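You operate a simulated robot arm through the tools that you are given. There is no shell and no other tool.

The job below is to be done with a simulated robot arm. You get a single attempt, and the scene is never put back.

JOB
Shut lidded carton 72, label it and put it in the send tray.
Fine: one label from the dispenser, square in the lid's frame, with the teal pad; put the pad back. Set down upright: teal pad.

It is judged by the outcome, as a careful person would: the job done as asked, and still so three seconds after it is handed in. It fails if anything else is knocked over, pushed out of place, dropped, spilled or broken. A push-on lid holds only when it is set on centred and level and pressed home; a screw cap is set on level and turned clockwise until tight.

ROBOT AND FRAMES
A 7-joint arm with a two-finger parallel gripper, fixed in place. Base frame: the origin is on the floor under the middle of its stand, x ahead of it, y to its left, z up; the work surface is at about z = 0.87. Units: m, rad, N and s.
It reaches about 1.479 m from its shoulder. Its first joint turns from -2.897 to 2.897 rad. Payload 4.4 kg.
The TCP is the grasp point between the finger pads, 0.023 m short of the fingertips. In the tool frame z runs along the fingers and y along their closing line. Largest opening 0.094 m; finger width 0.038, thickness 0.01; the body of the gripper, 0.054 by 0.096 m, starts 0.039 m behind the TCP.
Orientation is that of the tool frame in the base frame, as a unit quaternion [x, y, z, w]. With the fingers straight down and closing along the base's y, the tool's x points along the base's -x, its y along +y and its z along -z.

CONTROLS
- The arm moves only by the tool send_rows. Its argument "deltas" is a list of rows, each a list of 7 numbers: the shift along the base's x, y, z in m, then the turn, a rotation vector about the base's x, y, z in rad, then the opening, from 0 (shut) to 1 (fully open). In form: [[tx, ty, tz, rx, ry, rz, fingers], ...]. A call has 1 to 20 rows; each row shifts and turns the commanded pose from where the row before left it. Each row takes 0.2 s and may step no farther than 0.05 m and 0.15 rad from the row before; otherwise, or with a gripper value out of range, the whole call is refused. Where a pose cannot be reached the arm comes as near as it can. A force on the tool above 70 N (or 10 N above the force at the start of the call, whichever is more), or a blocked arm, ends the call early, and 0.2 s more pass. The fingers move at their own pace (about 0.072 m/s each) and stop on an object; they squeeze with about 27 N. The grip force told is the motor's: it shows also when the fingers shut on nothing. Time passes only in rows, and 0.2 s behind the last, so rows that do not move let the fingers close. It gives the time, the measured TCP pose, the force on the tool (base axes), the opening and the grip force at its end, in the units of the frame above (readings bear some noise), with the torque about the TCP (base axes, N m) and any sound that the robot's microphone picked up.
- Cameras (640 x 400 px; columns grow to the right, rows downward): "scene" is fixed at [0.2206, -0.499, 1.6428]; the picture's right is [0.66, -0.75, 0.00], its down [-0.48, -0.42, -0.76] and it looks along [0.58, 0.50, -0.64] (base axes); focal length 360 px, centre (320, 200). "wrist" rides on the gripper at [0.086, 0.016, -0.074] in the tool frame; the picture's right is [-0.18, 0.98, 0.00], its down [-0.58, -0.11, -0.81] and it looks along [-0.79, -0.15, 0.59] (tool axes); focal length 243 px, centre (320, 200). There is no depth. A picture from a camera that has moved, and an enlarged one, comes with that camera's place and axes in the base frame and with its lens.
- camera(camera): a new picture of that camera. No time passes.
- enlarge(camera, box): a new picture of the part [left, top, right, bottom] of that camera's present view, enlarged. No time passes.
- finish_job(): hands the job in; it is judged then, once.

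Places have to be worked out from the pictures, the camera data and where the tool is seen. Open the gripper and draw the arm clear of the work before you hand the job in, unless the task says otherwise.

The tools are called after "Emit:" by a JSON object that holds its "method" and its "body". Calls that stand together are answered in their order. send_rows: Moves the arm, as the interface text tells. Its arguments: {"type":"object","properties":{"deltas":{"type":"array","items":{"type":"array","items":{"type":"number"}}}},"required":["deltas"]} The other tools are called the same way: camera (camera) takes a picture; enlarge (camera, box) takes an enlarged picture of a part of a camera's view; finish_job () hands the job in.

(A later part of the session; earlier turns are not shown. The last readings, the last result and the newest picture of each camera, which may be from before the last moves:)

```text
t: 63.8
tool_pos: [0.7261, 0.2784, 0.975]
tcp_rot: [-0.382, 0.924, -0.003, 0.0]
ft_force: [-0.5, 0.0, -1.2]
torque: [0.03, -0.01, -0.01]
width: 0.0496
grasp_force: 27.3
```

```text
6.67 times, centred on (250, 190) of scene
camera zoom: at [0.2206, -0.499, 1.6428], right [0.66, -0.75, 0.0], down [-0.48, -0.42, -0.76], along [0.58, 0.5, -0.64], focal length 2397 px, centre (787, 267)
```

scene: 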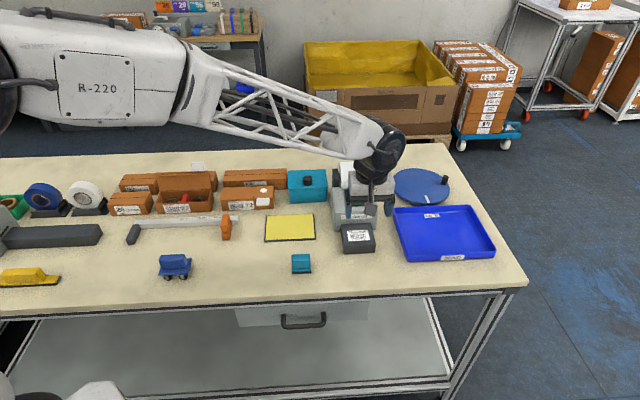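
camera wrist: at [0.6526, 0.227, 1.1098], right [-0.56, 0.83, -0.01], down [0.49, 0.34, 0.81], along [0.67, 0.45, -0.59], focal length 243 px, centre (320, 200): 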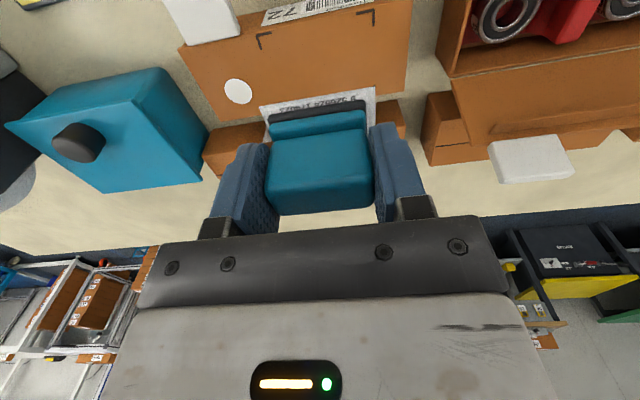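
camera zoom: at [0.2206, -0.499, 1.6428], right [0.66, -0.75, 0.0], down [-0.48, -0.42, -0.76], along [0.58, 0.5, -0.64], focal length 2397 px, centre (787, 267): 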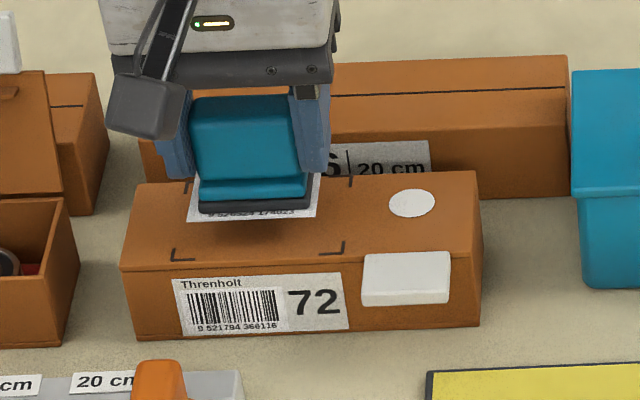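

The label is square to the frame, about 1 mm off along the long axis. I'll correct that and lower to just above contact.

Emit:
{"method": "send_rows", "body": {"deltas": [[0.0008, -0.0008, -0.006, 0, 0, 0, 0], [0, 0, -0.005, 0, 0, 0, 0], [0, 0, 0, 0, 0, 0, 0]]}}

Emit:
{"method": "enlarge", "body": {"camera": "wrist", "box": [210, 20, 430, 180]}}

Emit:
{"method": "enlarge", "body": {"camera": "scene", "box": [210, 160, 290, 220]}}

```text
t: 64.6
tool_pos: [0.7271, 0.2773, 0.9643]
tcp_rot: [-0.382, 0.924, -0.002, -0.001]
ft_force: [-0.4, -0.6, -1.2]
torque: [0.0, 0.0, 0.0]
width: 0.0494
grasp_force: 27.2
```

```text
2.50 times, centred on (320, 100) of wrist
camera zoom: at [0.6533, 0.226, 1.0391], right [-0.56, 0.83, -0.01], down [0.49, 0.34, 0.81], along [0.67, 0.45, -0.59], focal length 606 px, centre (320, 450)
```

zoom: 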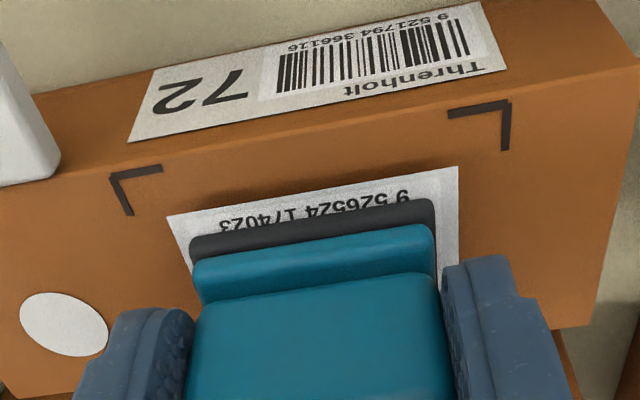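

```text
6.67 times, centred on (250, 190) of scene
camera zoom: at [0.2206, -0.499, 1.6428], right [0.66, -0.75, 0.0], down [-0.48, -0.42, -0.76], along [0.58, 0.5, -0.64], focal length 2397 px, centre (787, 267)
```

zoom: 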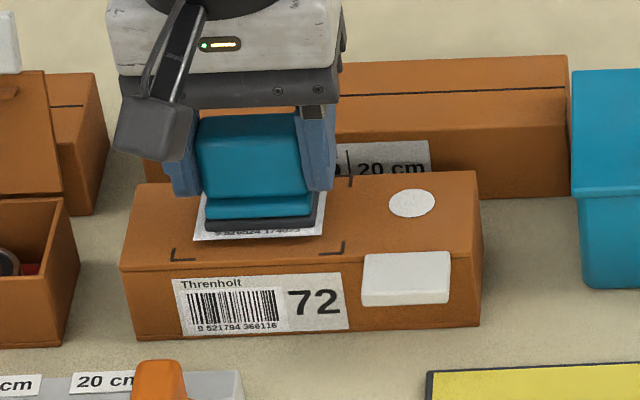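

Emit:
{"method": "enlarge", "body": {"camera": "scene", "box": [226, 180, 262, 206]}}

Emit:
{"method": "enlarge", "body": {"camera": "wrist", "box": [240, 50, 400, 120]}}

```text
15.38 times, centred on (244, 193) of scene
camera zoom: at [0.2206, -0.499, 1.6428], right [0.66, -0.75, 0.0], down [-0.48, -0.42, -0.76], along [0.58, 0.5, -0.64], focal length 5531 px, centre (1489, 308)
```

zoom: 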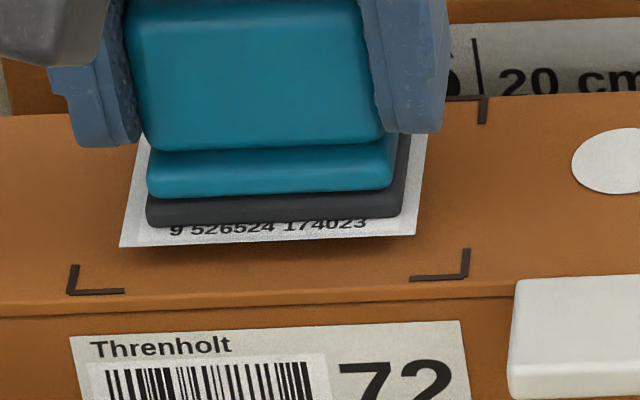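

```text
4.00 times, centred on (320, 85) of wrist
camera zoom: at [0.6533, 0.226, 1.0391], right [-0.56, 0.83, -0.01], down [0.49, 0.34, 0.81], along [0.67, 0.45, -0.59], focal length 970 px, centre (320, 660)
```

zoom: 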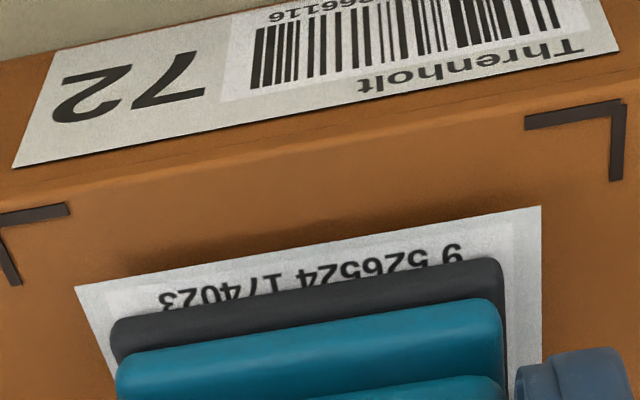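

Side margins are equal (≈10.5 mm); the front margin is about 8-9 mm versus 10 mm wanted, so I shift 1 mm back and lower until contact.

Emit:
{"method": "send_rows", "body": {"deltas": [[0.0008, 0.0008, -0.001, 0, 0, 0, 0], [0, 0, -0.002, 0, 0, 0, 0], [0, 0, -0.002, 0, 0, 0, 0]]}}

Emit:
{"method": "enlarge", "body": {"camera": "scene", "box": [226, 180, 262, 206]}}

```text
t: 65.4
tool_pos: [0.7277, 0.2771, 0.9594]
tcp_rot: [-0.382, 0.924, -0.002, 0.0]
ft_force: [-0.3, 0.6, -1.6]
torque: [0.04, 0.0, -0.01]
width: 0.0495
grasp_force: 27.3
```

```text
15.38 times, centred on (244, 193) of scene
camera zoom: at [0.2206, -0.499, 1.6428], right [0.66, -0.75, 0.0], down [-0.48, -0.42, -0.76], along [0.58, 0.5, -0.64], focal length 5531 px, centre (1489, 308)
```

zoom: 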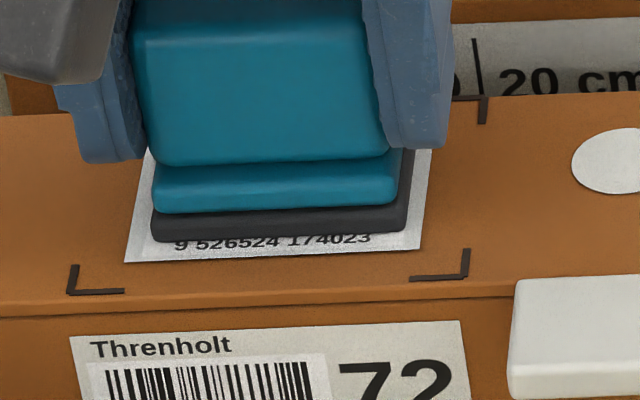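

Almost touching; margins left/right ≈ 10.5 mm, front ≈ 9 mm. One more 1 mm shift back while lowering to contact.

Emit:
{"method": "send_rows", "body": {"deltas": [[0.0007, 0.0007, 0, 0, 0, 0, 0], [0, 0, -0.0015, 0, 0, 0, 0], [0, 0, -0.0015, 0, 0, 0, 0]]}}

Emit:
{"method": "enlarge", "body": {"camera": "scene", "box": [226, 180, 262, 206]}}

```text
t: 66.2
tool_pos: [0.7297, 0.2778, 0.9581]
tcp_rot: [-0.382, 0.924, -0.003, 0.001]
ft_force: [-4.2, 1.5, 17.0]
torque: [0.25, 0.19, 0.01]
width: 0.0495
grasp_force: 26.9
```

```text
15.38 times, centred on (244, 193) of scene
camera zoom: at [0.2206, -0.499, 1.6428], right [0.66, -0.75, 0.0], down [-0.48, -0.42, -0.76], along [0.58, 0.5, -0.64], focal length 5531 px, centre (1489, 308)
```

zoom: 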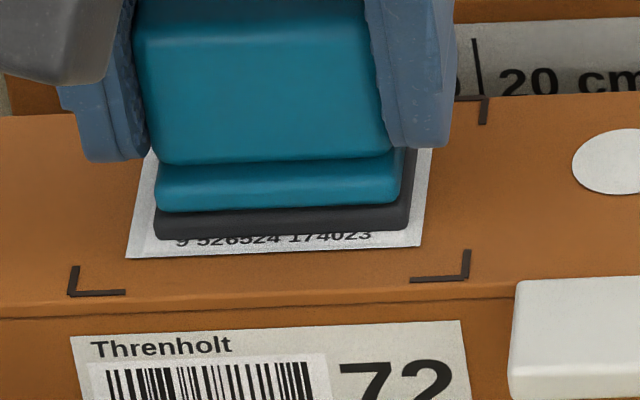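

The label is on the lid with 17 N, margins about 10.5 mm left/right and ~11 mm front. I'll hold the pressure briefly, slightly firmer.

Emit:
{"method": "send_rows", "body": {"deltas": [[0, 0, -0.001, 0, 0, 0, 0], [0, 0, 0, 0, 0, 0, 0], [0, 0, 0, 0, 0, 0, 0]]}}

```text
t: 67.0
tool_pos: [0.729, 0.2776, 0.957]
tcp_rot: [-0.383, 0.924, -0.002, 0.001]
ft_force: [3.2, 0.5, 25.2]
torque: [0.11, -0.17, -0.01]
width: 0.0495
grasp_force: 27.4
```

25 N held. Now I lift straight up slowly and check whether the label stays on the lid.

Emit:
{"method": "send_rows", "body": {"deltas": [[0, 0, 0.003, 0, 0, 0, 0], [0, 0, 0.006, 0, 0, 0, 0], [0, 0, 0.015, 0, 0, 0, 0], [0, 0, 0.03, 0, 0, 0, 0], [0, 0, 0.03, 0, 0, 0, 0], [0, 0, 0, 0, 0, 0, 0]]}}

Emit:
{"method": "enlarge", "body": {"camera": "scene", "box": [210, 140, 300, 215]}}

Emit:
{"method": "camera", "body": {"camera": "wrist"}}

```text
t: 68.4
tool_pos: [0.7275, 0.2791, 1.042]
tcp_rot: [-0.382, 0.924, -0.003, 0.001]
ft_force: [-0.4, -0.5, -0.7]
torque: [0.0, 0.01, 0.0]
width: 0.0494
grasp_force: 26.6
```

```text
5.33 times, centred on (255, 178) of scene
camera zoom: at [0.2206, -0.499, 1.6428], right [0.66, -0.75, 0.0], down [-0.48, -0.42, -0.76], along [0.58, 0.5, -0.64], focal length 1918 px, centre (667, 320)
```

zoom: 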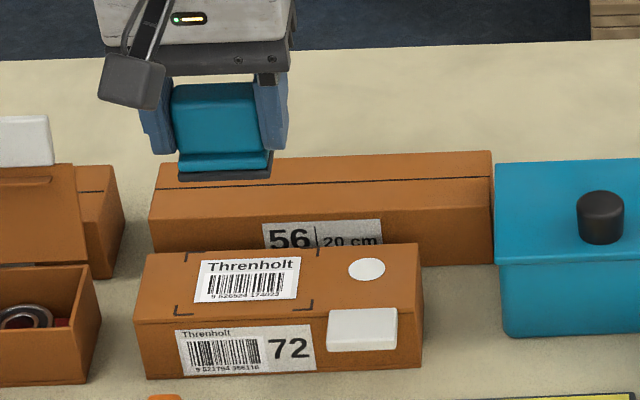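

```text
taken
camera wrist: at [0.6538, 0.2278, 1.1162], right [-0.56, 0.83, -0.01], down [0.49, 0.34, 0.81], along [0.67, 0.45, -0.59], focal length 243 px, centre (320, 200)
```

wrist: 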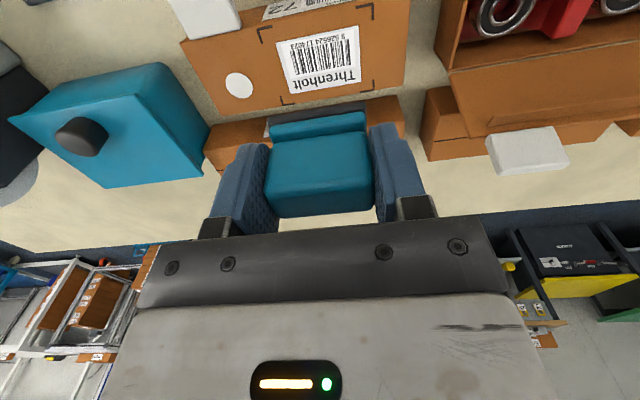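

The label stayed on the lid inside the frame. Let me inspect it closely.

Emit:
{"method": "enlarge", "body": {"camera": "wrist", "box": [240, 0, 400, 110]}}

Emit:
{"method": "enlarge", "body": {"camera": "scene", "box": [226, 180, 276, 215]}}

```text
3.64 times, centred on (320, 55) of wrist
camera zoom: at [0.6538, 0.2278, 1.1162], right [-0.56, 0.83, -0.01], down [0.49, 0.34, 0.81], along [0.67, 0.45, -0.59], focal length 882 px, centre (320, 727)
```

zoom: 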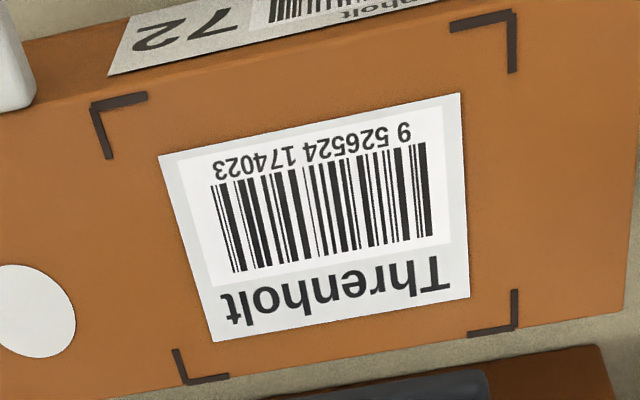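

```text
11.43 times, centred on (251, 198) of scene
camera zoom: at [0.2206, -0.499, 1.6428], right [0.66, -0.75, 0.0], down [-0.48, -0.42, -0.76], along [0.58, 0.5, -0.64], focal length 4109 px, centre (1109, 229)
```

zoom: 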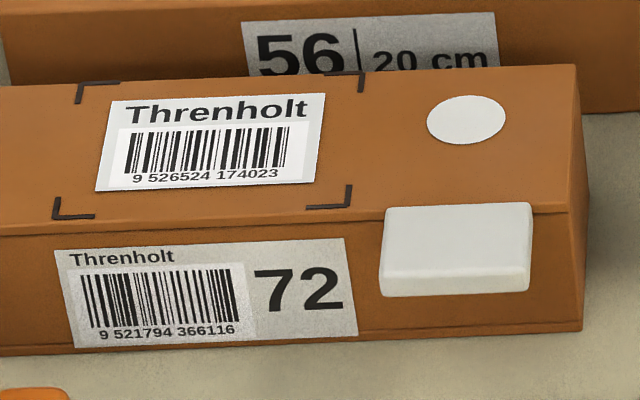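

The label is centred in the frame to within ~1 mm and square. Now I carry the pad back above its original place (a≈0.4995, b≈0.429).

Emit:
{"method": "send_rows", "body": {"deltas": [[-0.0079, -0.0366, 0, 0, 0, 0, 0], [-0.0079, -0.0366, 0, 0, 0, 0, 0], [-0.0079, -0.0366, 0, 0, 0, 0, 0], [-0.0079, -0.0366, 0, 0, 0, 0, 0], [-0.0079, -0.0366, 0, 0, 0, 0, 0], [-0.0079, -0.0366, 0, 0, 0, 0, 0], [-0.0079, -0.0366, 0, 0, 0, 0, 0], [-0.0079, -0.0366, 0, 0, 0, 0, 0], [-0.0079, -0.0366, 0, 0, 0, 0, 0], [0, 0, -0.04, 0, 0, 0, 0], [0, 0, -0.04, 0, 0, 0, 0], [0, 0, -0.02, 0, 0, 0, 0], [0, 0, 0, 0, 0, 0, 0]]}}

Emit:
{"method": "enlarge", "body": {"camera": "scene", "box": [265, 210, 335, 285]}}

Emit:
{"method": "camera", "body": {"camera": "wrist"}}

```text
t: 71.2
tool_pos: [0.6588, -0.0515, 0.9401]
tcp_rot: [-0.382, 0.924, -0.003, 0.0]
ft_force: [0.1, -0.8, -1.7]
torque: [-0.01, -0.01, 0.0]
width: 0.0495
grasp_force: 27.0
```

```text
5.33 times, centred on (300, 248) of scene
camera zoom: at [0.2206, -0.499, 1.6428], right [0.66, -0.75, 0.0], down [-0.48, -0.42, -0.76], along [0.58, 0.5, -0.64], focal length 1918 px, centre (427, -53)
```

zoom: 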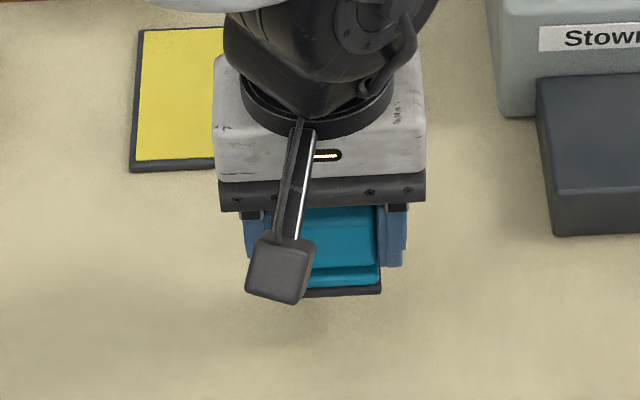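

```text
taken
camera wrist: at [0.5846, -0.1014, 1.0141], right [-0.56, 0.83, -0.01], down [0.49, 0.34, 0.81], along [0.67, 0.45, -0.59], focal length 243 px, centre (320, 200)
```

wrist: 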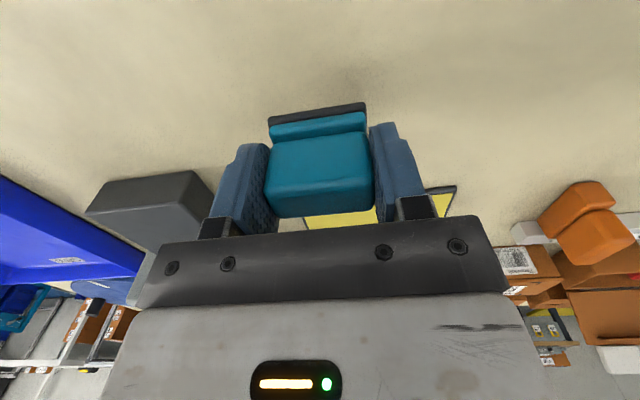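

Over its original spot. I'll lower it gently to the table.

Emit:
{"method": "send_rows", "body": {"deltas": [[0, 0, -0.015, 0, 0, 0, 0], [0, 0, -0.008, 0, 0, 0, 0], [0, 0, -0.003, 0, 0, 0, 0], [0, 0, -0.001, 0, 0, 0, 0]]}}

```text
t: 72.2
tool_pos: [0.6583, -0.0505, 0.9125]
tcp_rot: [-0.383, 0.924, -0.002, 0.0]
ft_force: [-0.2, 0.2, -0.3]
torque: [-0.01, 0.01, 0.01]
width: 0.0495
grasp_force: 27.0
```

Emit:
{"method": "send_rows", "body": {"deltas": [[0, 0, -0.001, 0, 0, 0, 0], [0, 0, -0.001, 0, 0, 0, 0]]}}

Emit:
{"method": "enlarge", "body": {"camera": "scene", "box": [265, 210, 335, 285]}}

```text
t: 72.8
tool_pos: [0.6574, -0.0502, 0.911]
tcp_rot: [-0.383, 0.924, -0.003, 0.001]
ft_force: [-0.3, 1.1, -0.1]
torque: [0.01, 0.01, -0.02]
width: 0.0494
grasp_force: 26.3
```

```text
5.33 times, centred on (300, 248) of scene
camera zoom: at [0.2206, -0.499, 1.6428], right [0.66, -0.75, 0.0], down [-0.48, -0.42, -0.76], along [0.58, 0.5, -0.64], focal length 1918 px, centre (427, -53)
```

zoom: 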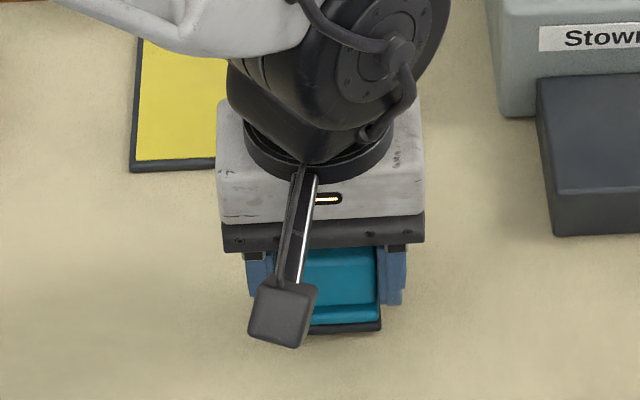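

Force is still near zero, so I'll go down a bit further until a clear contact shows.

Emit:
{"method": "send_rows", "body": {"deltas": [[0, 0, -0.001, 0, 0, 0, 0], [0, 0, -0.001, 0, 0, 0, 0]]}}

```text
t: 73.4
tool_pos: [0.6585, -0.0497, 0.9078]
tcp_rot: [-0.383, 0.924, -0.002, -0.001]
ft_force: [0.3, -0.6, -0.2]
torque: [-0.01, -0.01, -0.01]
width: 0.0496
grasp_force: 26.8
```

Emit:
{"method": "send_rows", "body": {"deltas": [[0, 0, -0.001, 0, 0, 0, 0], [0, 0, -0.001, 0, 0, 0, 0]]}}

Emit:
{"method": "enlarge", "body": {"camera": "scene", "box": [280, 240, 320, 280]}}

Emit:
{"method": "camera", "body": {"camera": "wrist"}}

```text
t: 74.0
tool_pos: [0.6568, -0.0506, 0.9076]
tcp_rot: [-0.383, 0.924, -0.003, 0.001]
ft_force: [-2.3, 5.6, 21.0]
torque: [0.05, 0.32, -0.04]
width: 0.0494
grasp_force: 27.3
```

```text
10.00 times, centred on (300, 260) of scene
camera zoom: at [0.2206, -0.499, 1.6428], right [0.66, -0.75, 0.0], down [-0.48, -0.42, -0.76], along [0.58, 0.5, -0.64], focal length 3595 px, centre (520, -400)
```

zoom: 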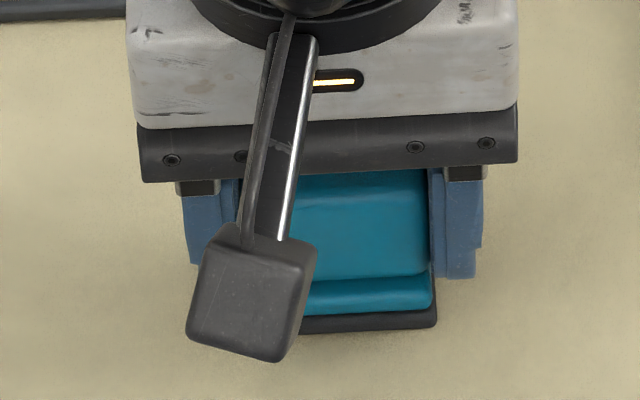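

```text
taken
camera wrist: at [0.5844, -0.1014, 0.9826], right [-0.56, 0.83, -0.01], down [0.48, 0.34, 0.81], along [0.67, 0.45, -0.59], focal length 243 px, centre (320, 200)
```

wrist: 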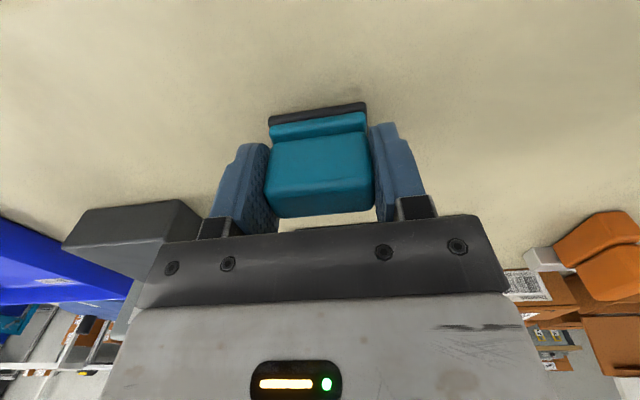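

Firm contact with the table at 21 N. I'll ease up 1 mm, open the fingers, and lift away.

Emit:
{"method": "send_rows", "body": {"deltas": [[0, 0, 0.001, 0, 0, 0, 0], [0, 0, 0, 0, 0, 0, 0.6], [0, 0, 0, 0, 0, 0, 0.8], [0, 0, 0, 0, 0, 0, 1], [0, 0, 0, 0, 0, 0, 1], [0, 0, 0, 0, 0, 0, 1]]}}

Emit:
{"method": "camera", "body": {"camera": "wrist"}}

```text
t: 75.4
tool_pos: [0.6575, -0.0512, 0.9083]
tcp_rot: [-0.382, 0.924, -0.002, 0.0]
ft_force: [-0.9, 0.7, 0.5]
torque: [0.03, 0.01, 0.02]
width: 0.094
grasp_force: 0.0
```

```text
taken
camera wrist: at [0.584, -0.1015, 0.9826], right [-0.56, 0.83, -0.01], down [0.49, 0.34, 0.81], along [0.67, 0.45, -0.59], focal length 243 px, centre (320, 200)
```

wrist: 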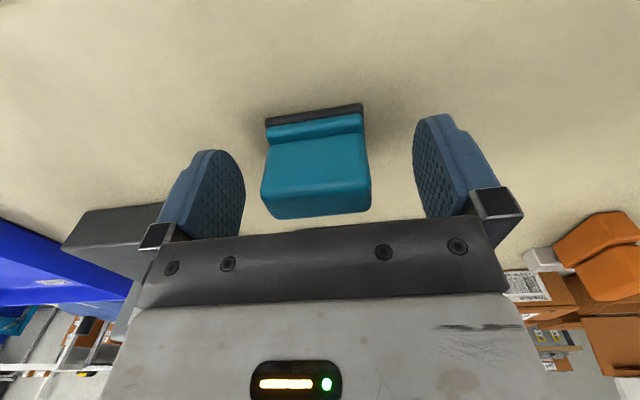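

The pad is released and standing upright. I'll lift straight up, then check the pad from both cameras.

Emit:
{"method": "send_rows", "body": {"deltas": [[0, 0, 0.02, 0, 0, 0, 1], [0, 0, 0.04, 0, 0, 0, 1], [0, 0, 0.05, 0, 0, 0, 1], [0, 0, 0.05, 0, 0, 0, 1], [0.01, 0.035, 0.03, 0, 0, 0, 1], [0.01, 0.04, 0, 0, 0, 0, 1], [0.01, 0.04, 0, 0, 0, 0, 1], [0.01, 0.04, 0, 0, 0, 0, 1], [0, 0, 0, 0, 0, 0, 1]]}}

Emit:
{"method": "camera", "body": {"camera": "scene"}}

Emit:
{"method": "enlarge", "body": {"camera": "scene", "box": [275, 235, 325, 285]}}

Emit:
{"method": "camera", "body": {"camera": "wrist"}}

```text
t: 77.4
tool_pos: [0.6956, 0.1032, 1.0987]
tcp_rot: [-0.383, 0.924, -0.002, 0.0]
ft_force: [-0.5, -0.5, -0.3]
torque: [-0.02, -0.06, -0.01]
width: 0.0941
grasp_force: 0.1
```

```text
taken
```

scene: 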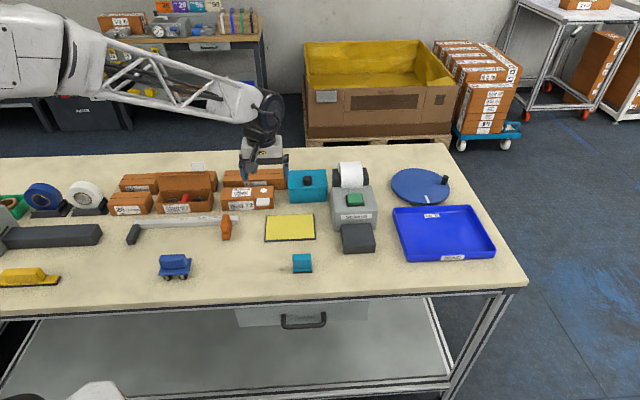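

```text
8.00 times, centred on (300, 260) of scene
camera zoom: at [0.2206, -0.499, 1.6428], right [0.66, -0.75, 0.0], down [-0.48, -0.42, -0.76], along [0.58, 0.5, -0.64], focal length 2876 px, centre (480, -280)
```

zoom: 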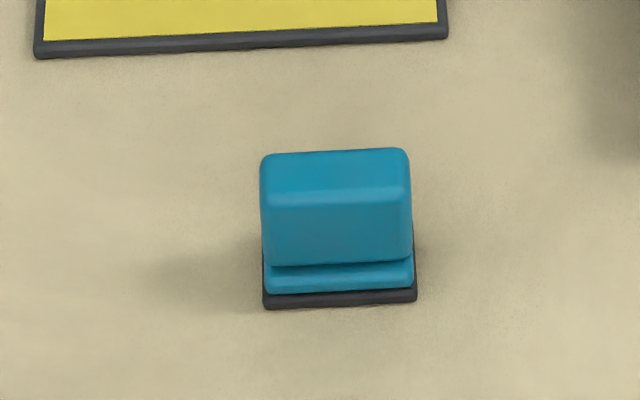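

```text
taken
camera wrist: at [0.6218, 0.0529, 1.1746], right [-0.56, 0.83, -0.01], down [0.49, 0.34, 0.81], along [0.67, 0.45, -0.59], focal length 243 px, centre (320, 200)
```

wrist: 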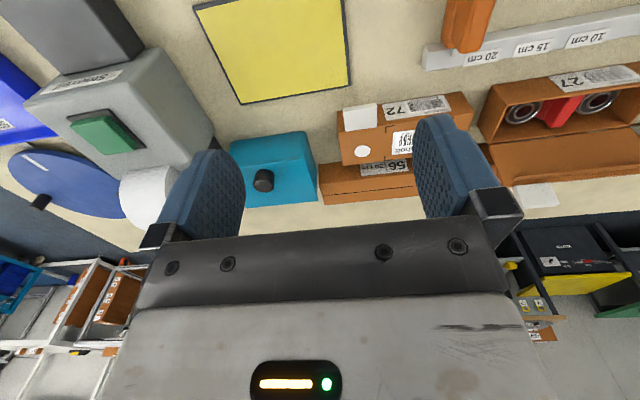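

The pad is back at its place, upright and square (within ~2-3 mm). Now I turn to heading 135° and hover above carton 72 to judge the finger gaps front and back.

Emit:
{"method": "send_rows", "body": {"deltas": [[0.0037, 0.0135, 0, 0, 0, 0.1309, 1], [0.0037, 0.0135, 0, 0, 0, 0.1309, 1], [0.0037, 0.0135, 0, 0, 0, 0.1309, 1], [0.0037, 0.0135, 0, 0, 0, 0.1309, 1], [0.0037, 0.0135, 0, 0, 0, 0.1309, 1], [0.0037, 0.0135, 0, 0, 0, 0.1309, 1], [0.0037, 0.0135, 0, 0, 0, 0.1309, 1], [0.0037, 0.0135, 0, 0, 0, 0.1309, 1], [0.0037, 0.0135, 0, 0, 0, 0.1309, 1], [0.0037, 0.0135, 0, 0, 0, 0.1309, 1], [0.0037, 0.0135, 0, 0, 0, 0.1309, 1], [0.0037, 0.0135, 0, 0, 0, 0.1309, 1], [0, 0, 0, 0, 0, 0, 0.9], [0, 0, 0, 0, 0, 0, 0.9]]}}

Emit:
{"method": "camera", "body": {"camera": "wrist"}}

Emit:
{"method": "enlarge", "body": {"camera": "wrist", "box": [230, 0, 430, 160]}}

```text
t: 80.4
tool_pos: [0.7411, 0.2656, 1.0979]
tcp_rot: [0.924, -0.383, 0.002, -0.001]
ft_force: [-0.4, 0.1, -0.1]
torque: [0.05, 0.01, 0.03]
width: 0.0845
grasp_force: 0.0
```

```text
taken
camera wrist: at [0.7898, 0.192, 1.1722], right [-0.82, -0.57, -0.01], down [-0.34, 0.49, 0.81], along [-0.45, 0.67, -0.59], focal length 243 px, centre (320, 200)
```

wrist: 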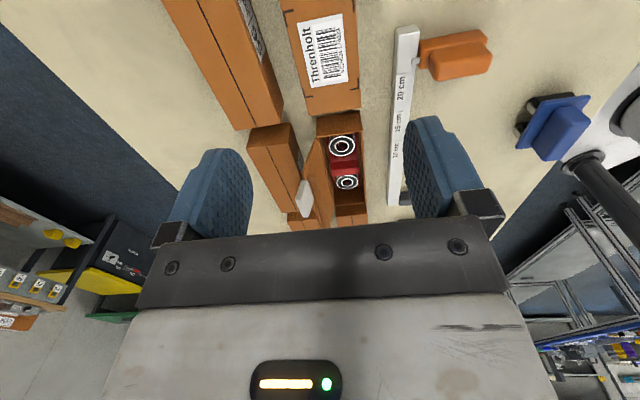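

```text
2.50 times, centred on (330, 80) of wrist
camera zoom: at [0.7898, 0.192, 1.1722], right [-0.82, -0.57, -0.01], down [-0.34, 0.49, 0.81], along [-0.45, 0.67, -0.59], focal length 606 px, centre (295, 500)
```

zoom: 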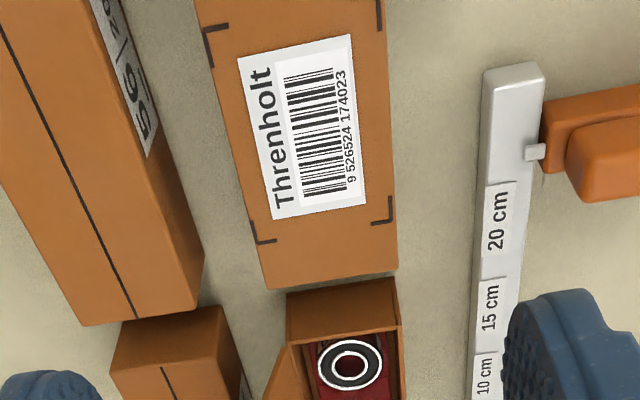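

Lid edges are at b≈0.6775 and 0.740; carton 56 starts at b≈0.777, and the tab starts 12 mm beyond the finger. With opening ~84 mm the fingers fit. I'll shift 2 mm forward and descend to just above the lid first.

Emit:
{"method": "send_rows", "body": {"deltas": [[-0.0014, -0.0014, -0.03, 0, 0, 0, 0.9], [0, 0, -0.04, 0, 0, 0, 0.9], [0, 0, -0.04, 0, 0, 0, 0.9], [0, 0, -0.028, 0, 0, 0, 0.9], [0, 0, 0, 0, 0, 0, 0.9], [0, 0, 0, 0, 0, 0, 0.9]]}}

Emit:
{"method": "camera", "body": {"camera": "wrist"}}

Emit:
{"method": "enlarge", "body": {"camera": "scene", "box": [200, 130, 300, 220]}}

```text
t: 81.8
tool_pos: [0.7383, 0.2664, 0.9585]
tcp_rot: [0.924, -0.383, 0.002, -0.002]
ft_force: [0.3, 1.0, 0.6]
torque: [-0.01, -0.02, 0.0]
width: 0.0847
grasp_force: 0.1
```

```text
taken
camera wrist: at [0.7873, 0.1919, 1.0336], right [-0.83, -0.56, -0.01], down [-0.34, 0.49, 0.81], along [-0.45, 0.67, -0.59], focal length 243 px, centre (320, 200)
```

wrist: 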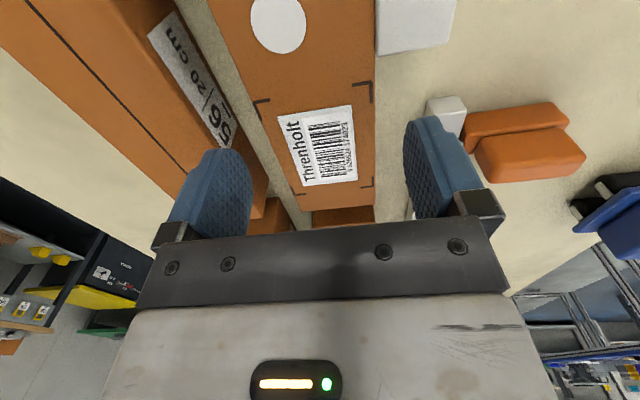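

```text
4.44 times, centred on (250, 175) of scene
camera zoom: at [0.2206, -0.499, 1.6428], right [0.66, -0.75, 0.0], down [-0.48, -0.42, -0.76], along [0.58, 0.5, -0.64], focal length 1598 px, centre (631, 311)
```

zoom: 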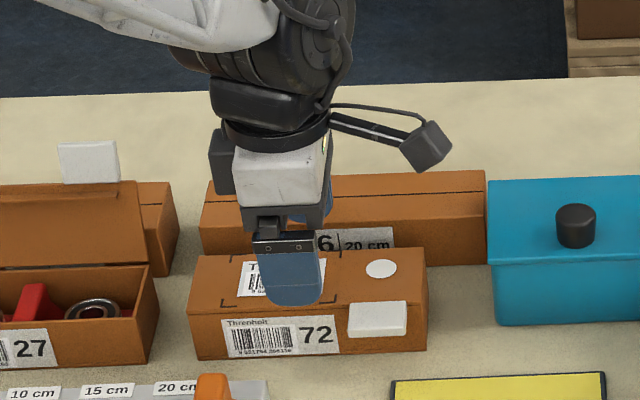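

The lid is centred between the fingers with ~10 mm clearance each side. I'll descend around the carton to tip z≈0.88.

Emit:
{"method": "send_rows", "body": {"deltas": [[0, 0, -0.015, 0, 0, 0, 0.9], [0, 0, -0.015, 0, 0, 0, 0.9], [0, 0, -0.015, 0, 0, 0, 0.9], [0, 0, -0.01, 0, 0, 0, 0.9], [0, 0, 0, 0, 0, 0, 0.9]]}}

Emit:
{"method": "camera", "body": {"camera": "wrist"}}

Emit:
{"method": "enlarge", "body": {"camera": "scene", "box": [200, 130, 300, 220]}}

```text
t: 83.0
tool_pos: [0.7409, 0.2651, 0.9053]
tcp_rot: [0.924, -0.383, 0.002, -0.002]
ft_force: [0.1, 0.0, -0.1]
torque: [-0.02, -0.01, -0.01]
width: 0.0845
grasp_force: 0.0
```

```text
taken
camera wrist: at [0.79, 0.1906, 0.9787], right [-0.83, -0.56, -0.01], down [-0.34, 0.49, 0.81], along [-0.45, 0.67, -0.59], focal length 243 px, centre (320, 200)
```

wrist: 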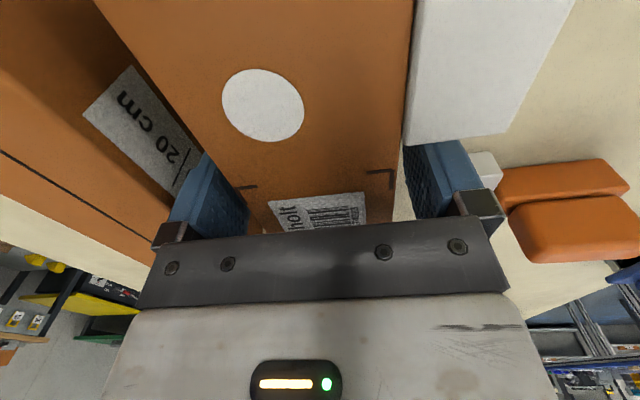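

```text
4.44 times, centred on (250, 175) of scene
camera zoom: at [0.2206, -0.499, 1.6428], right [0.66, -0.75, 0.0], down [-0.48, -0.42, -0.76], along [0.58, 0.5, -0.64], focal length 1598 px, centre (631, 311)
```

zoom: 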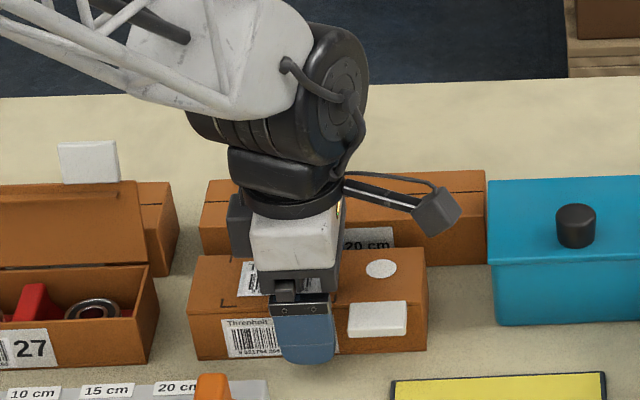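

Fingers straddle the carton, clear of the tab and neighbours. Closing on it now.

Emit:
{"method": "send_rows", "body": {"deltas": [[0, 0, 0, 0, 0, 0, 0.7], [0, 0, 0, 0, 0, 0, 0.6], [0, 0, 0, 0, 0, 0, 0.4], [0, 0, 0, 0, 0, 0, 0.2], [0, 0, 0, 0, 0, 0, 0], [0, 0, 0, 0, 0, 0, 0]]}}

Emit:
{"method": "enlarge", "body": {"camera": "scene", "box": [200, 130, 300, 220]}}

Emit:
{"method": "camera", "body": {"camera": "wrist"}}

```text
t: 84.4
tool_pos: [0.7414, 0.2644, 0.9045]
tcp_rot: [0.924, -0.382, 0.002, -0.002]
ft_force: [0.1, 1.2, -2.2]
torque: [0.0, -0.01, 0.0]
width: 0.0622
grasp_force: 27.1
```

```text
4.44 times, centred on (250, 175) of scene
camera zoom: at [0.2206, -0.499, 1.6428], right [0.66, -0.75, 0.0], down [-0.48, -0.42, -0.76], along [0.58, 0.5, -0.64], focal length 1598 px, centre (631, 311)
```

zoom: 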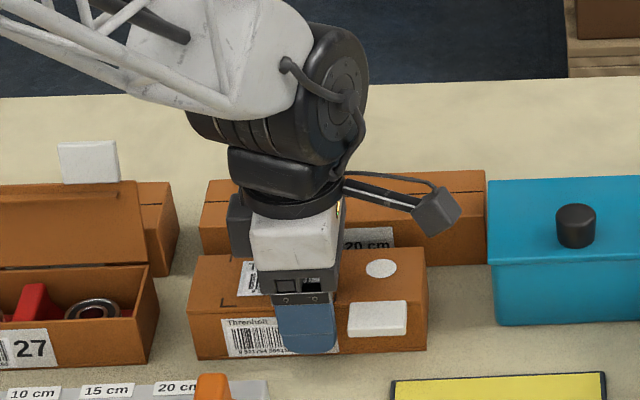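

```text
taken
camera wrist: at [0.7899, 0.1906, 0.9788], right [-0.83, -0.56, -0.01], down [-0.34, 0.49, 0.81], along [-0.45, 0.67, -0.59], focal length 243 px, centre (320, 200)
```

wrist: 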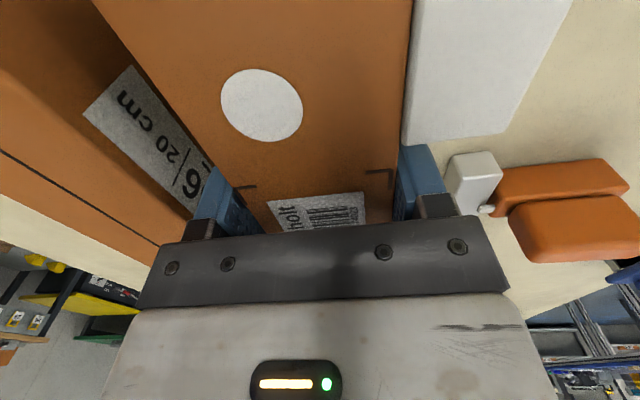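

Gripped at 62 mm. I'll lift slowly by about 15 mm and check that it holds level.

Emit:
{"method": "send_rows", "body": {"deltas": [[0, 0, 0.003, 0, 0, 0, 0], [0, 0, 0.004, 0, 0, 0, 0], [0, 0, 0.005, 0, 0, 0, 0], [0, 0, 0.005, 0, 0, 0, 0], [0, 0, 0, 0, 0, 0, 0]]}}

Emit:
{"method": "enlarge", "body": {"camera": "scene", "box": [200, 130, 300, 220]}}

Emit:
{"method": "camera", "body": {"camera": "wrist"}}

```text
t: 85.6
tool_pos: [0.7406, 0.2652, 0.921]
tcp_rot: [0.924, -0.382, 0.003, -0.003]
ft_force: [0.2, -0.5, -2.1]
torque: [0.04, -0.01, 0.02]
width: 0.0625
grasp_force: 27.1
```

```text
4.44 times, centred on (250, 175) of scene
camera zoom: at [0.2206, -0.499, 1.6428], right [0.66, -0.75, 0.0], down [-0.48, -0.42, -0.76], along [0.58, 0.5, -0.64], focal length 1598 px, centre (631, 311)
```

zoom: 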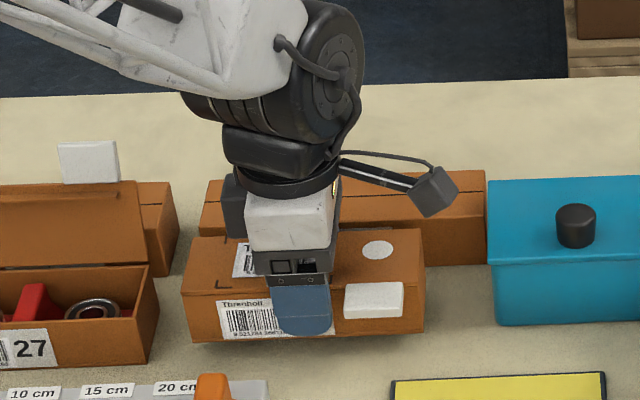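

```text
taken
camera wrist: at [0.7892, 0.1911, 0.9959], right [-0.83, -0.56, -0.01], down [-0.34, 0.49, 0.81], along [-0.45, 0.67, -0.59], focal length 243 px, centre (320, 200)
```

wrist: 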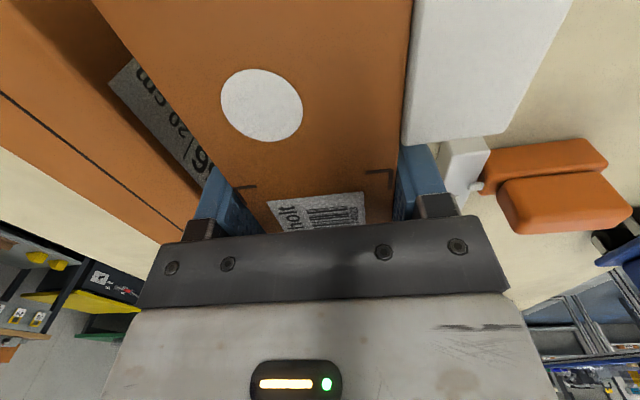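

The carton came up level with the lid shut. I'll raise it well above everything.

Emit:
{"method": "send_rows", "body": {"deltas": [[0, 0, 0.015, 0, 0, 0, 0], [0, 0, 0.025, 0, 0, 0, 0], [0, 0, 0.03, 0, 0, 0, 0], [0, 0, 0.03, 0, 0, 0, 0], [0, 0, 0.03, 0, 0, 0, 0], [0, 0, 0.03, 0, 0, 0, 0], [0, 0, 0.03, 0, 0, 0, 0], [0, 0, 0.025, 0, 0, 0, 0], [0, 0, 0.015, 0, 0, 0, 0], [0, 0, 0, 0, 0, 0, 0]]}}

Emit:
{"method": "camera", "body": {"camera": "scene"}}

```text
t: 87.8
tool_pos: [0.74, 0.2663, 1.1524]
tcp_rot: [0.924, -0.383, 0.002, -0.001]
ft_force: [0.7, 0.3, -1.9]
torque: [0.0, -0.02, 0.0]
width: 0.0625
grasp_force: 27.0
```

```text
taken
```

scene: 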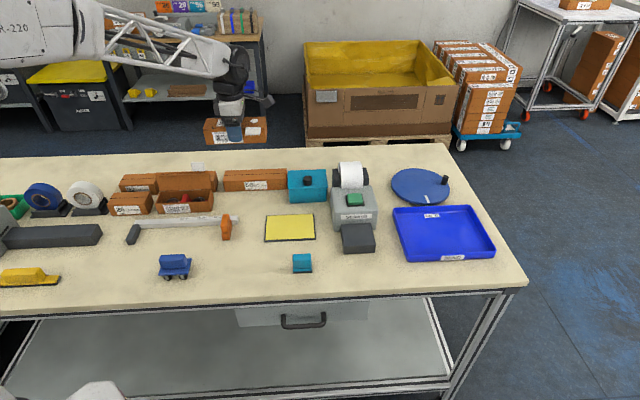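

Carton held securely. I'll carry it over to above the send tray.

Emit:
{"method": "send_rows", "body": {"deltas": [[0.0079, -0.0149, 0, 0, 0, 0, 0], [0.0158, -0.0298, 0, 0, 0, 0, 0], [0.0158, -0.0298, 0, 0, 0, 0, 0], [0.0158, -0.0298, 0, 0, 0, 0, 0], [0.0158, -0.0298, 0, 0, 0, 0, 0], [0.0158, -0.0298, 0, 0, 0, 0, 0], [0.0158, -0.0298, 0, 0, 0, 0, 0], [0.0158, -0.0298, 0, 0, 0, 0, 0], [0.0158, -0.0298, 0, 0, 0, 0, 0], [0.0158, -0.0298, 0, 0, 0, 0, 0], [0.0158, -0.0298, 0, 0, 0, 0, 0], [0.0158, -0.0298, 0, 0, 0, 0, 0], [0.0158, -0.0298, 0, 0, 0, 0, 0], [0.0158, -0.0298, 0, 0, 0, 0, 0], [0.0158, -0.0298, 0, 0, 0, 0, 0], [0.0158, -0.0298, 0, 0, 0, 0, 0], [0.0158, -0.0298, 0, 0, 0, 0, 0], [0.0158, -0.0298, 0, 0, 0, 0, 0], [0.0079, -0.0145, 0, 0, 0, 0, 0], [0, 0, 0, 0, 0, 0, 0]]}}

Emit:
{"method": "camera", "body": {"camera": "scene"}}

Emit:
{"method": "camera", "body": {"camera": "wrist"}}

```text
t: 92.0
tool_pos: [1.0236, -0.2718, 1.1516]
tcp_rot: [0.924, -0.382, 0.002, -0.003]
ft_force: [0.1, 0.2, -3.0]
torque: [-0.04, -0.02, -0.05]
width: 0.0625
grasp_force: 26.7
```

```text
taken
```

scene: 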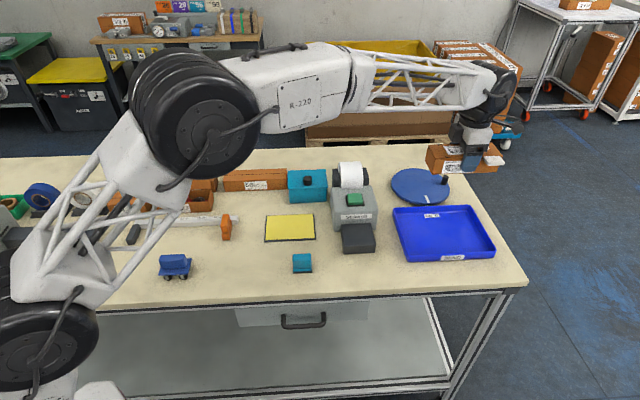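

```text
taken
camera wrist: at [1.0718, -0.3458, 1.2267], right [-0.83, -0.56, -0.01], down [-0.34, 0.49, 0.81], along [-0.45, 0.67, -0.59], focal length 243 px, centre (320, 200)
```

wrist: 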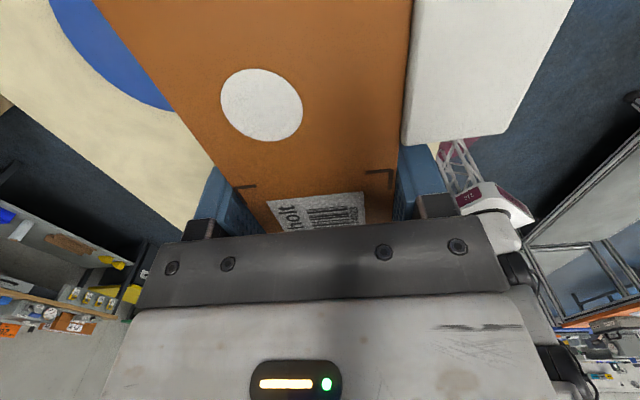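

The carton is above the tray's middle. I'll lower to about 4 cm above the tray floor and check.

Emit:
{"method": "send_rows", "body": {"deltas": [[0, 0, -0.02, 0, 0, 0, 0], [0, 0, -0.03, 0, 0, 0, 0], [0, 0, -0.03, 0, 0, 0, 0], [0, 0, -0.03, 0, 0, 0, 0], [0, 0, -0.03, 0, 0, 0, 0], [0, 0, -0.03, 0, 0, 0, 0], [0, 0, -0.02, 0, 0, 0, 0], [0, 0, -0.01, 0, 0, 0, 0], [0, 0, 0, 0, 0, 0, 0]]}}

Emit:
{"method": "enlarge", "body": {"camera": "scene", "box": [370, 160, 520, 275]}}

Emit:
{"method": "camera", "body": {"camera": "wrist"}}

```text
t: 94.0
tool_pos: [1.0251, -0.2724, 0.9515]
tcp_rot: [0.924, -0.383, 0.002, -0.002]
ft_force: [-0.5, -0.3, -2.5]
torque: [-0.01, -0.02, 0.04]
width: 0.0625
grasp_force: 27.1
```

```text
3.48 times, centred on (445, 218) of scene
camera zoom: at [0.2206, -0.499, 1.6428], right [0.66, -0.75, 0.0], down [-0.48, -0.42, -0.76], along [0.58, 0.5, -0.64], focal length 1251 px, centre (-115, 139)
```

zoom: 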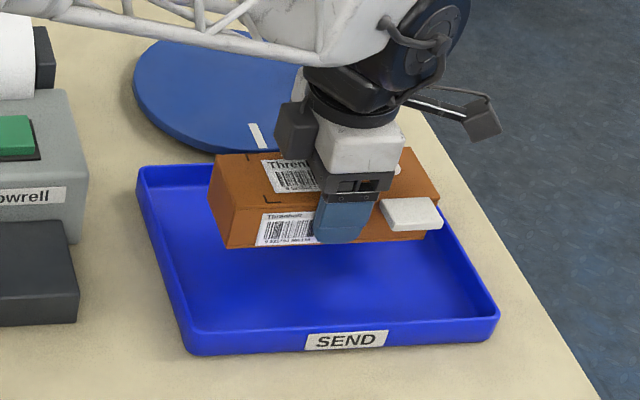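

```text
taken
camera wrist: at [1.0738, -0.3456, 1.0267], right [-0.83, -0.56, -0.01], down [-0.34, 0.49, 0.81], along [-0.45, 0.67, -0.59], focal length 243 px, centre (320, 200)
```

wrist: 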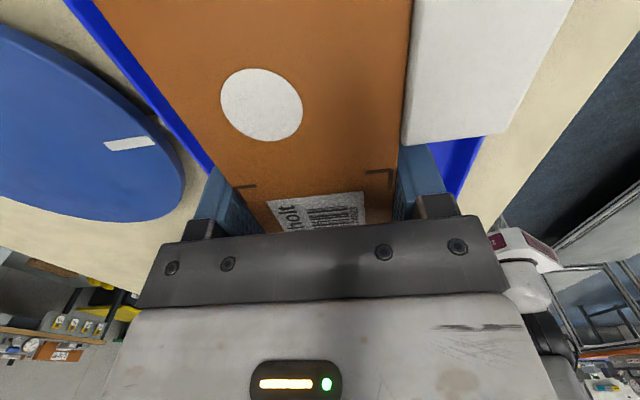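

It's well inside the tray outline. I'll lower gently until it touches the tray floor.

Emit:
{"method": "send_rows", "body": {"deltas": [[0, 0, -0.015, 0, 0, 0, 0], [0, 0, -0.012, 0, 0, 0, 0], [0, 0, -0.006, 0, 0, 0, 0], [0, 0, -0.003, 0, 0, 0, 0], [0, 0, -0.002, 0, 0, 0, 0]]}}

Emit:
{"method": "enlarge", "body": {"camera": "scene", "box": [370, 160, 520, 275]}}

```text
t: 95.2
tool_pos: [1.0235, -0.2714, 0.9139]
tcp_rot: [0.924, -0.383, 0.002, -0.002]
ft_force: [0.6, 0.5, -3.1]
torque: [0.01, 0.06, 0.0]
width: 0.0626
grasp_force: 27.0
```

```text
3.48 times, centred on (445, 218) of scene
camera zoom: at [0.2206, -0.499, 1.6428], right [0.66, -0.75, 0.0], down [-0.48, -0.42, -0.76], along [0.58, 0.5, -0.64], focal length 1251 px, centre (-115, 139)
```

zoom: 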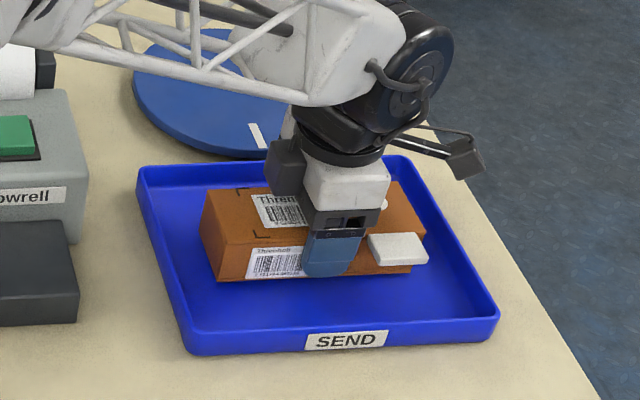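

Not touching yet (3 N hanging weight). Continuing down in 1.5-mm steps.

Emit:
{"method": "send_rows", "body": {"deltas": [[0, 0, -0.0015, 0, 0, 0, 0], [0, 0, -0.0015, 0, 0, 0, 0]]}}

```text
t: 95.8
tool_pos: [1.0239, -0.2706, 0.9099]
tcp_rot: [0.924, -0.383, 0.002, -0.003]
ft_force: [0.0, 0.1, -2.7]
torque: [-0.01, 0.0, 0.01]
width: 0.0622
grasp_force: 26.7
```

Emit:
{"method": "send_rows", "body": {"deltas": [[0, 0, -0.0015, 0, 0, 0, 0], [0, 0, -0.0015, 0, 0, 0, 0]]}}

```text
t: 96.4
tool_pos: [1.0252, -0.2714, 0.9089]
tcp_rot: [0.924, -0.383, 0.003, -0.002]
ft_force: [-0.6, 3.5, 8.1]
torque: [0.65, 0.17, -0.01]
width: 0.0623
grasp_force: 27.1
```

The carton rests on the tray floor (8 N contact). I'll open the fingers to release.

Emit:
{"method": "send_rows", "body": {"deltas": [[0, 0, 0, 0, 0, 0, 0.7], [0, 0, 0, 0, 0, 0, 0.8], [0, 0, 0, 0, 0, 0, 0.95], [0, 0, 0, 0, 0, 0, 0.95], [0, 0, 0, 0, 0, 0, 0.95]]}}

Emit:
{"method": "camera", "body": {"camera": "wrist"}}

Emit:
{"method": "enlarge", "body": {"camera": "scene", "box": [370, 160, 520, 275]}}

```text
t: 97.6
tool_pos: [1.0239, -0.272, 0.9076]
tcp_rot: [0.924, -0.382, 0.002, -0.002]
ft_force: [-0.4, -0.7, 0.7]
torque: [0.06, -0.01, -0.02]
width: 0.0894
grasp_force: 0.1
```

```text
taken
camera wrist: at [1.0727, -0.3455, 0.9824], right [-0.83, -0.56, -0.01], down [-0.34, 0.49, 0.81], along [-0.45, 0.67, -0.59], focal length 243 px, centre (320, 200)
```

wrist: 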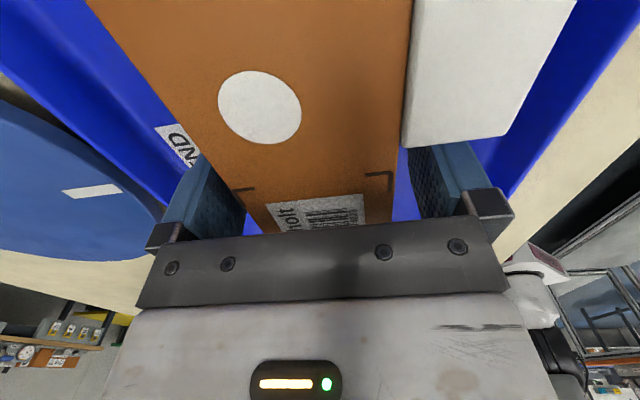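

```text
3.48 times, centred on (445, 218) of scene
camera zoom: at [0.2206, -0.499, 1.6428], right [0.66, -0.75, 0.0], down [-0.48, -0.42, -0.76], along [0.58, 0.5, -0.64], focal length 1251 px, centre (-115, 139)
```

zoom: 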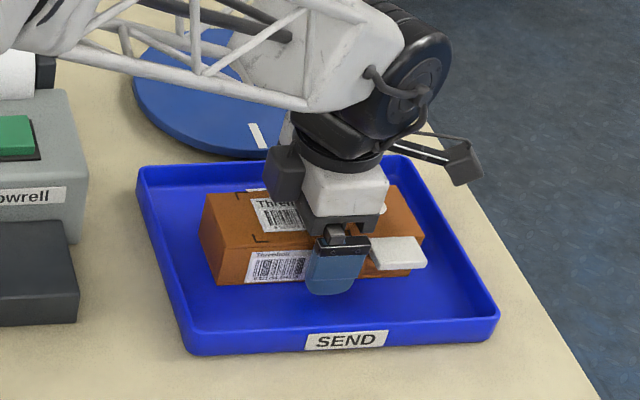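

Released and standing flat. I'll lift straight up and clear away.

Emit:
{"method": "send_rows", "body": {"deltas": [[0, 0, 0.01, 0, 0, 0, 0.95], [0, 0, 0.02, 0, 0, 0, 0.95], [0, 0, 0.03, 0, 0, 0, 0.95], [0, 0, 0.04, 0, 0, 0, 0.95], [0, 0, 0.05, 0, 0, 0, 0.95], [0, 0, 0.05, 0, 0, 0, 0.95], [0, 0, 0.05, 0, 0, 0, 0.95], [0, 0, 0.03, 0, 0, 0, 0.95], [0, 0, 0, 0, 0, 0, 0.95]]}}

Emit:
{"method": "enlarge", "body": {"camera": "scene", "box": [370, 160, 520, 275]}}

Emit:
{"method": "camera", "body": {"camera": "wrist"}}

```text
t: 99.6
tool_pos: [1.0249, -0.2722, 1.1856]
tcp_rot: [0.924, -0.383, 0.002, -0.002]
ft_force: [0.7, -0.1, -0.3]
torque: [0.01, -0.05, -0.01]
width: 0.0892
grasp_force: 0.1
```

```text
3.48 times, centred on (445, 218) of scene
camera zoom: at [0.2206, -0.499, 1.6428], right [0.66, -0.75, 0.0], down [-0.48, -0.42, -0.76], along [0.58, 0.5, -0.64], focal length 1251 px, centre (-115, 139)
```

zoom: 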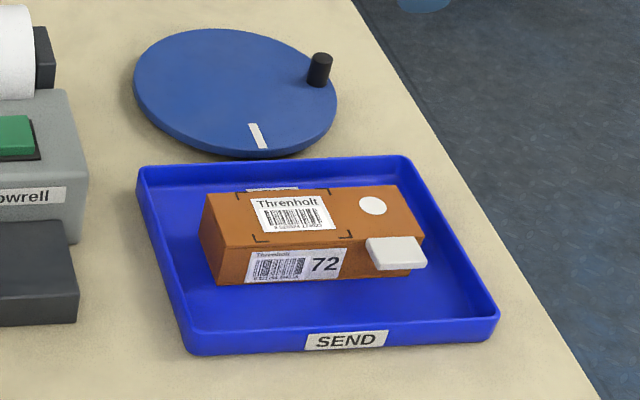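

```text
taken
camera wrist: at [1.073, -0.3455, 1.2603], right [-0.83, -0.56, -0.01], down [-0.34, 0.49, 0.81], along [-0.45, 0.67, -0.59], focal length 243 px, centre (320, 200)
```

wrist: 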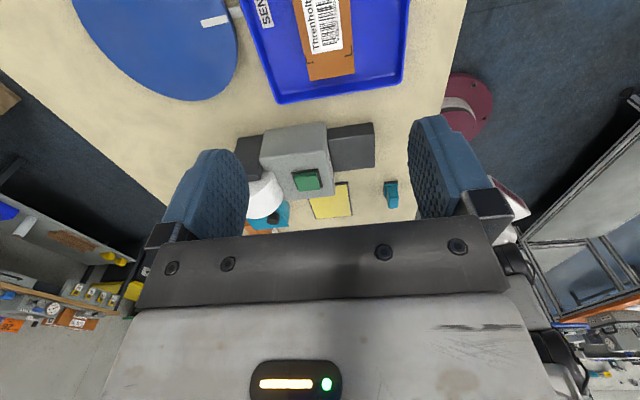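

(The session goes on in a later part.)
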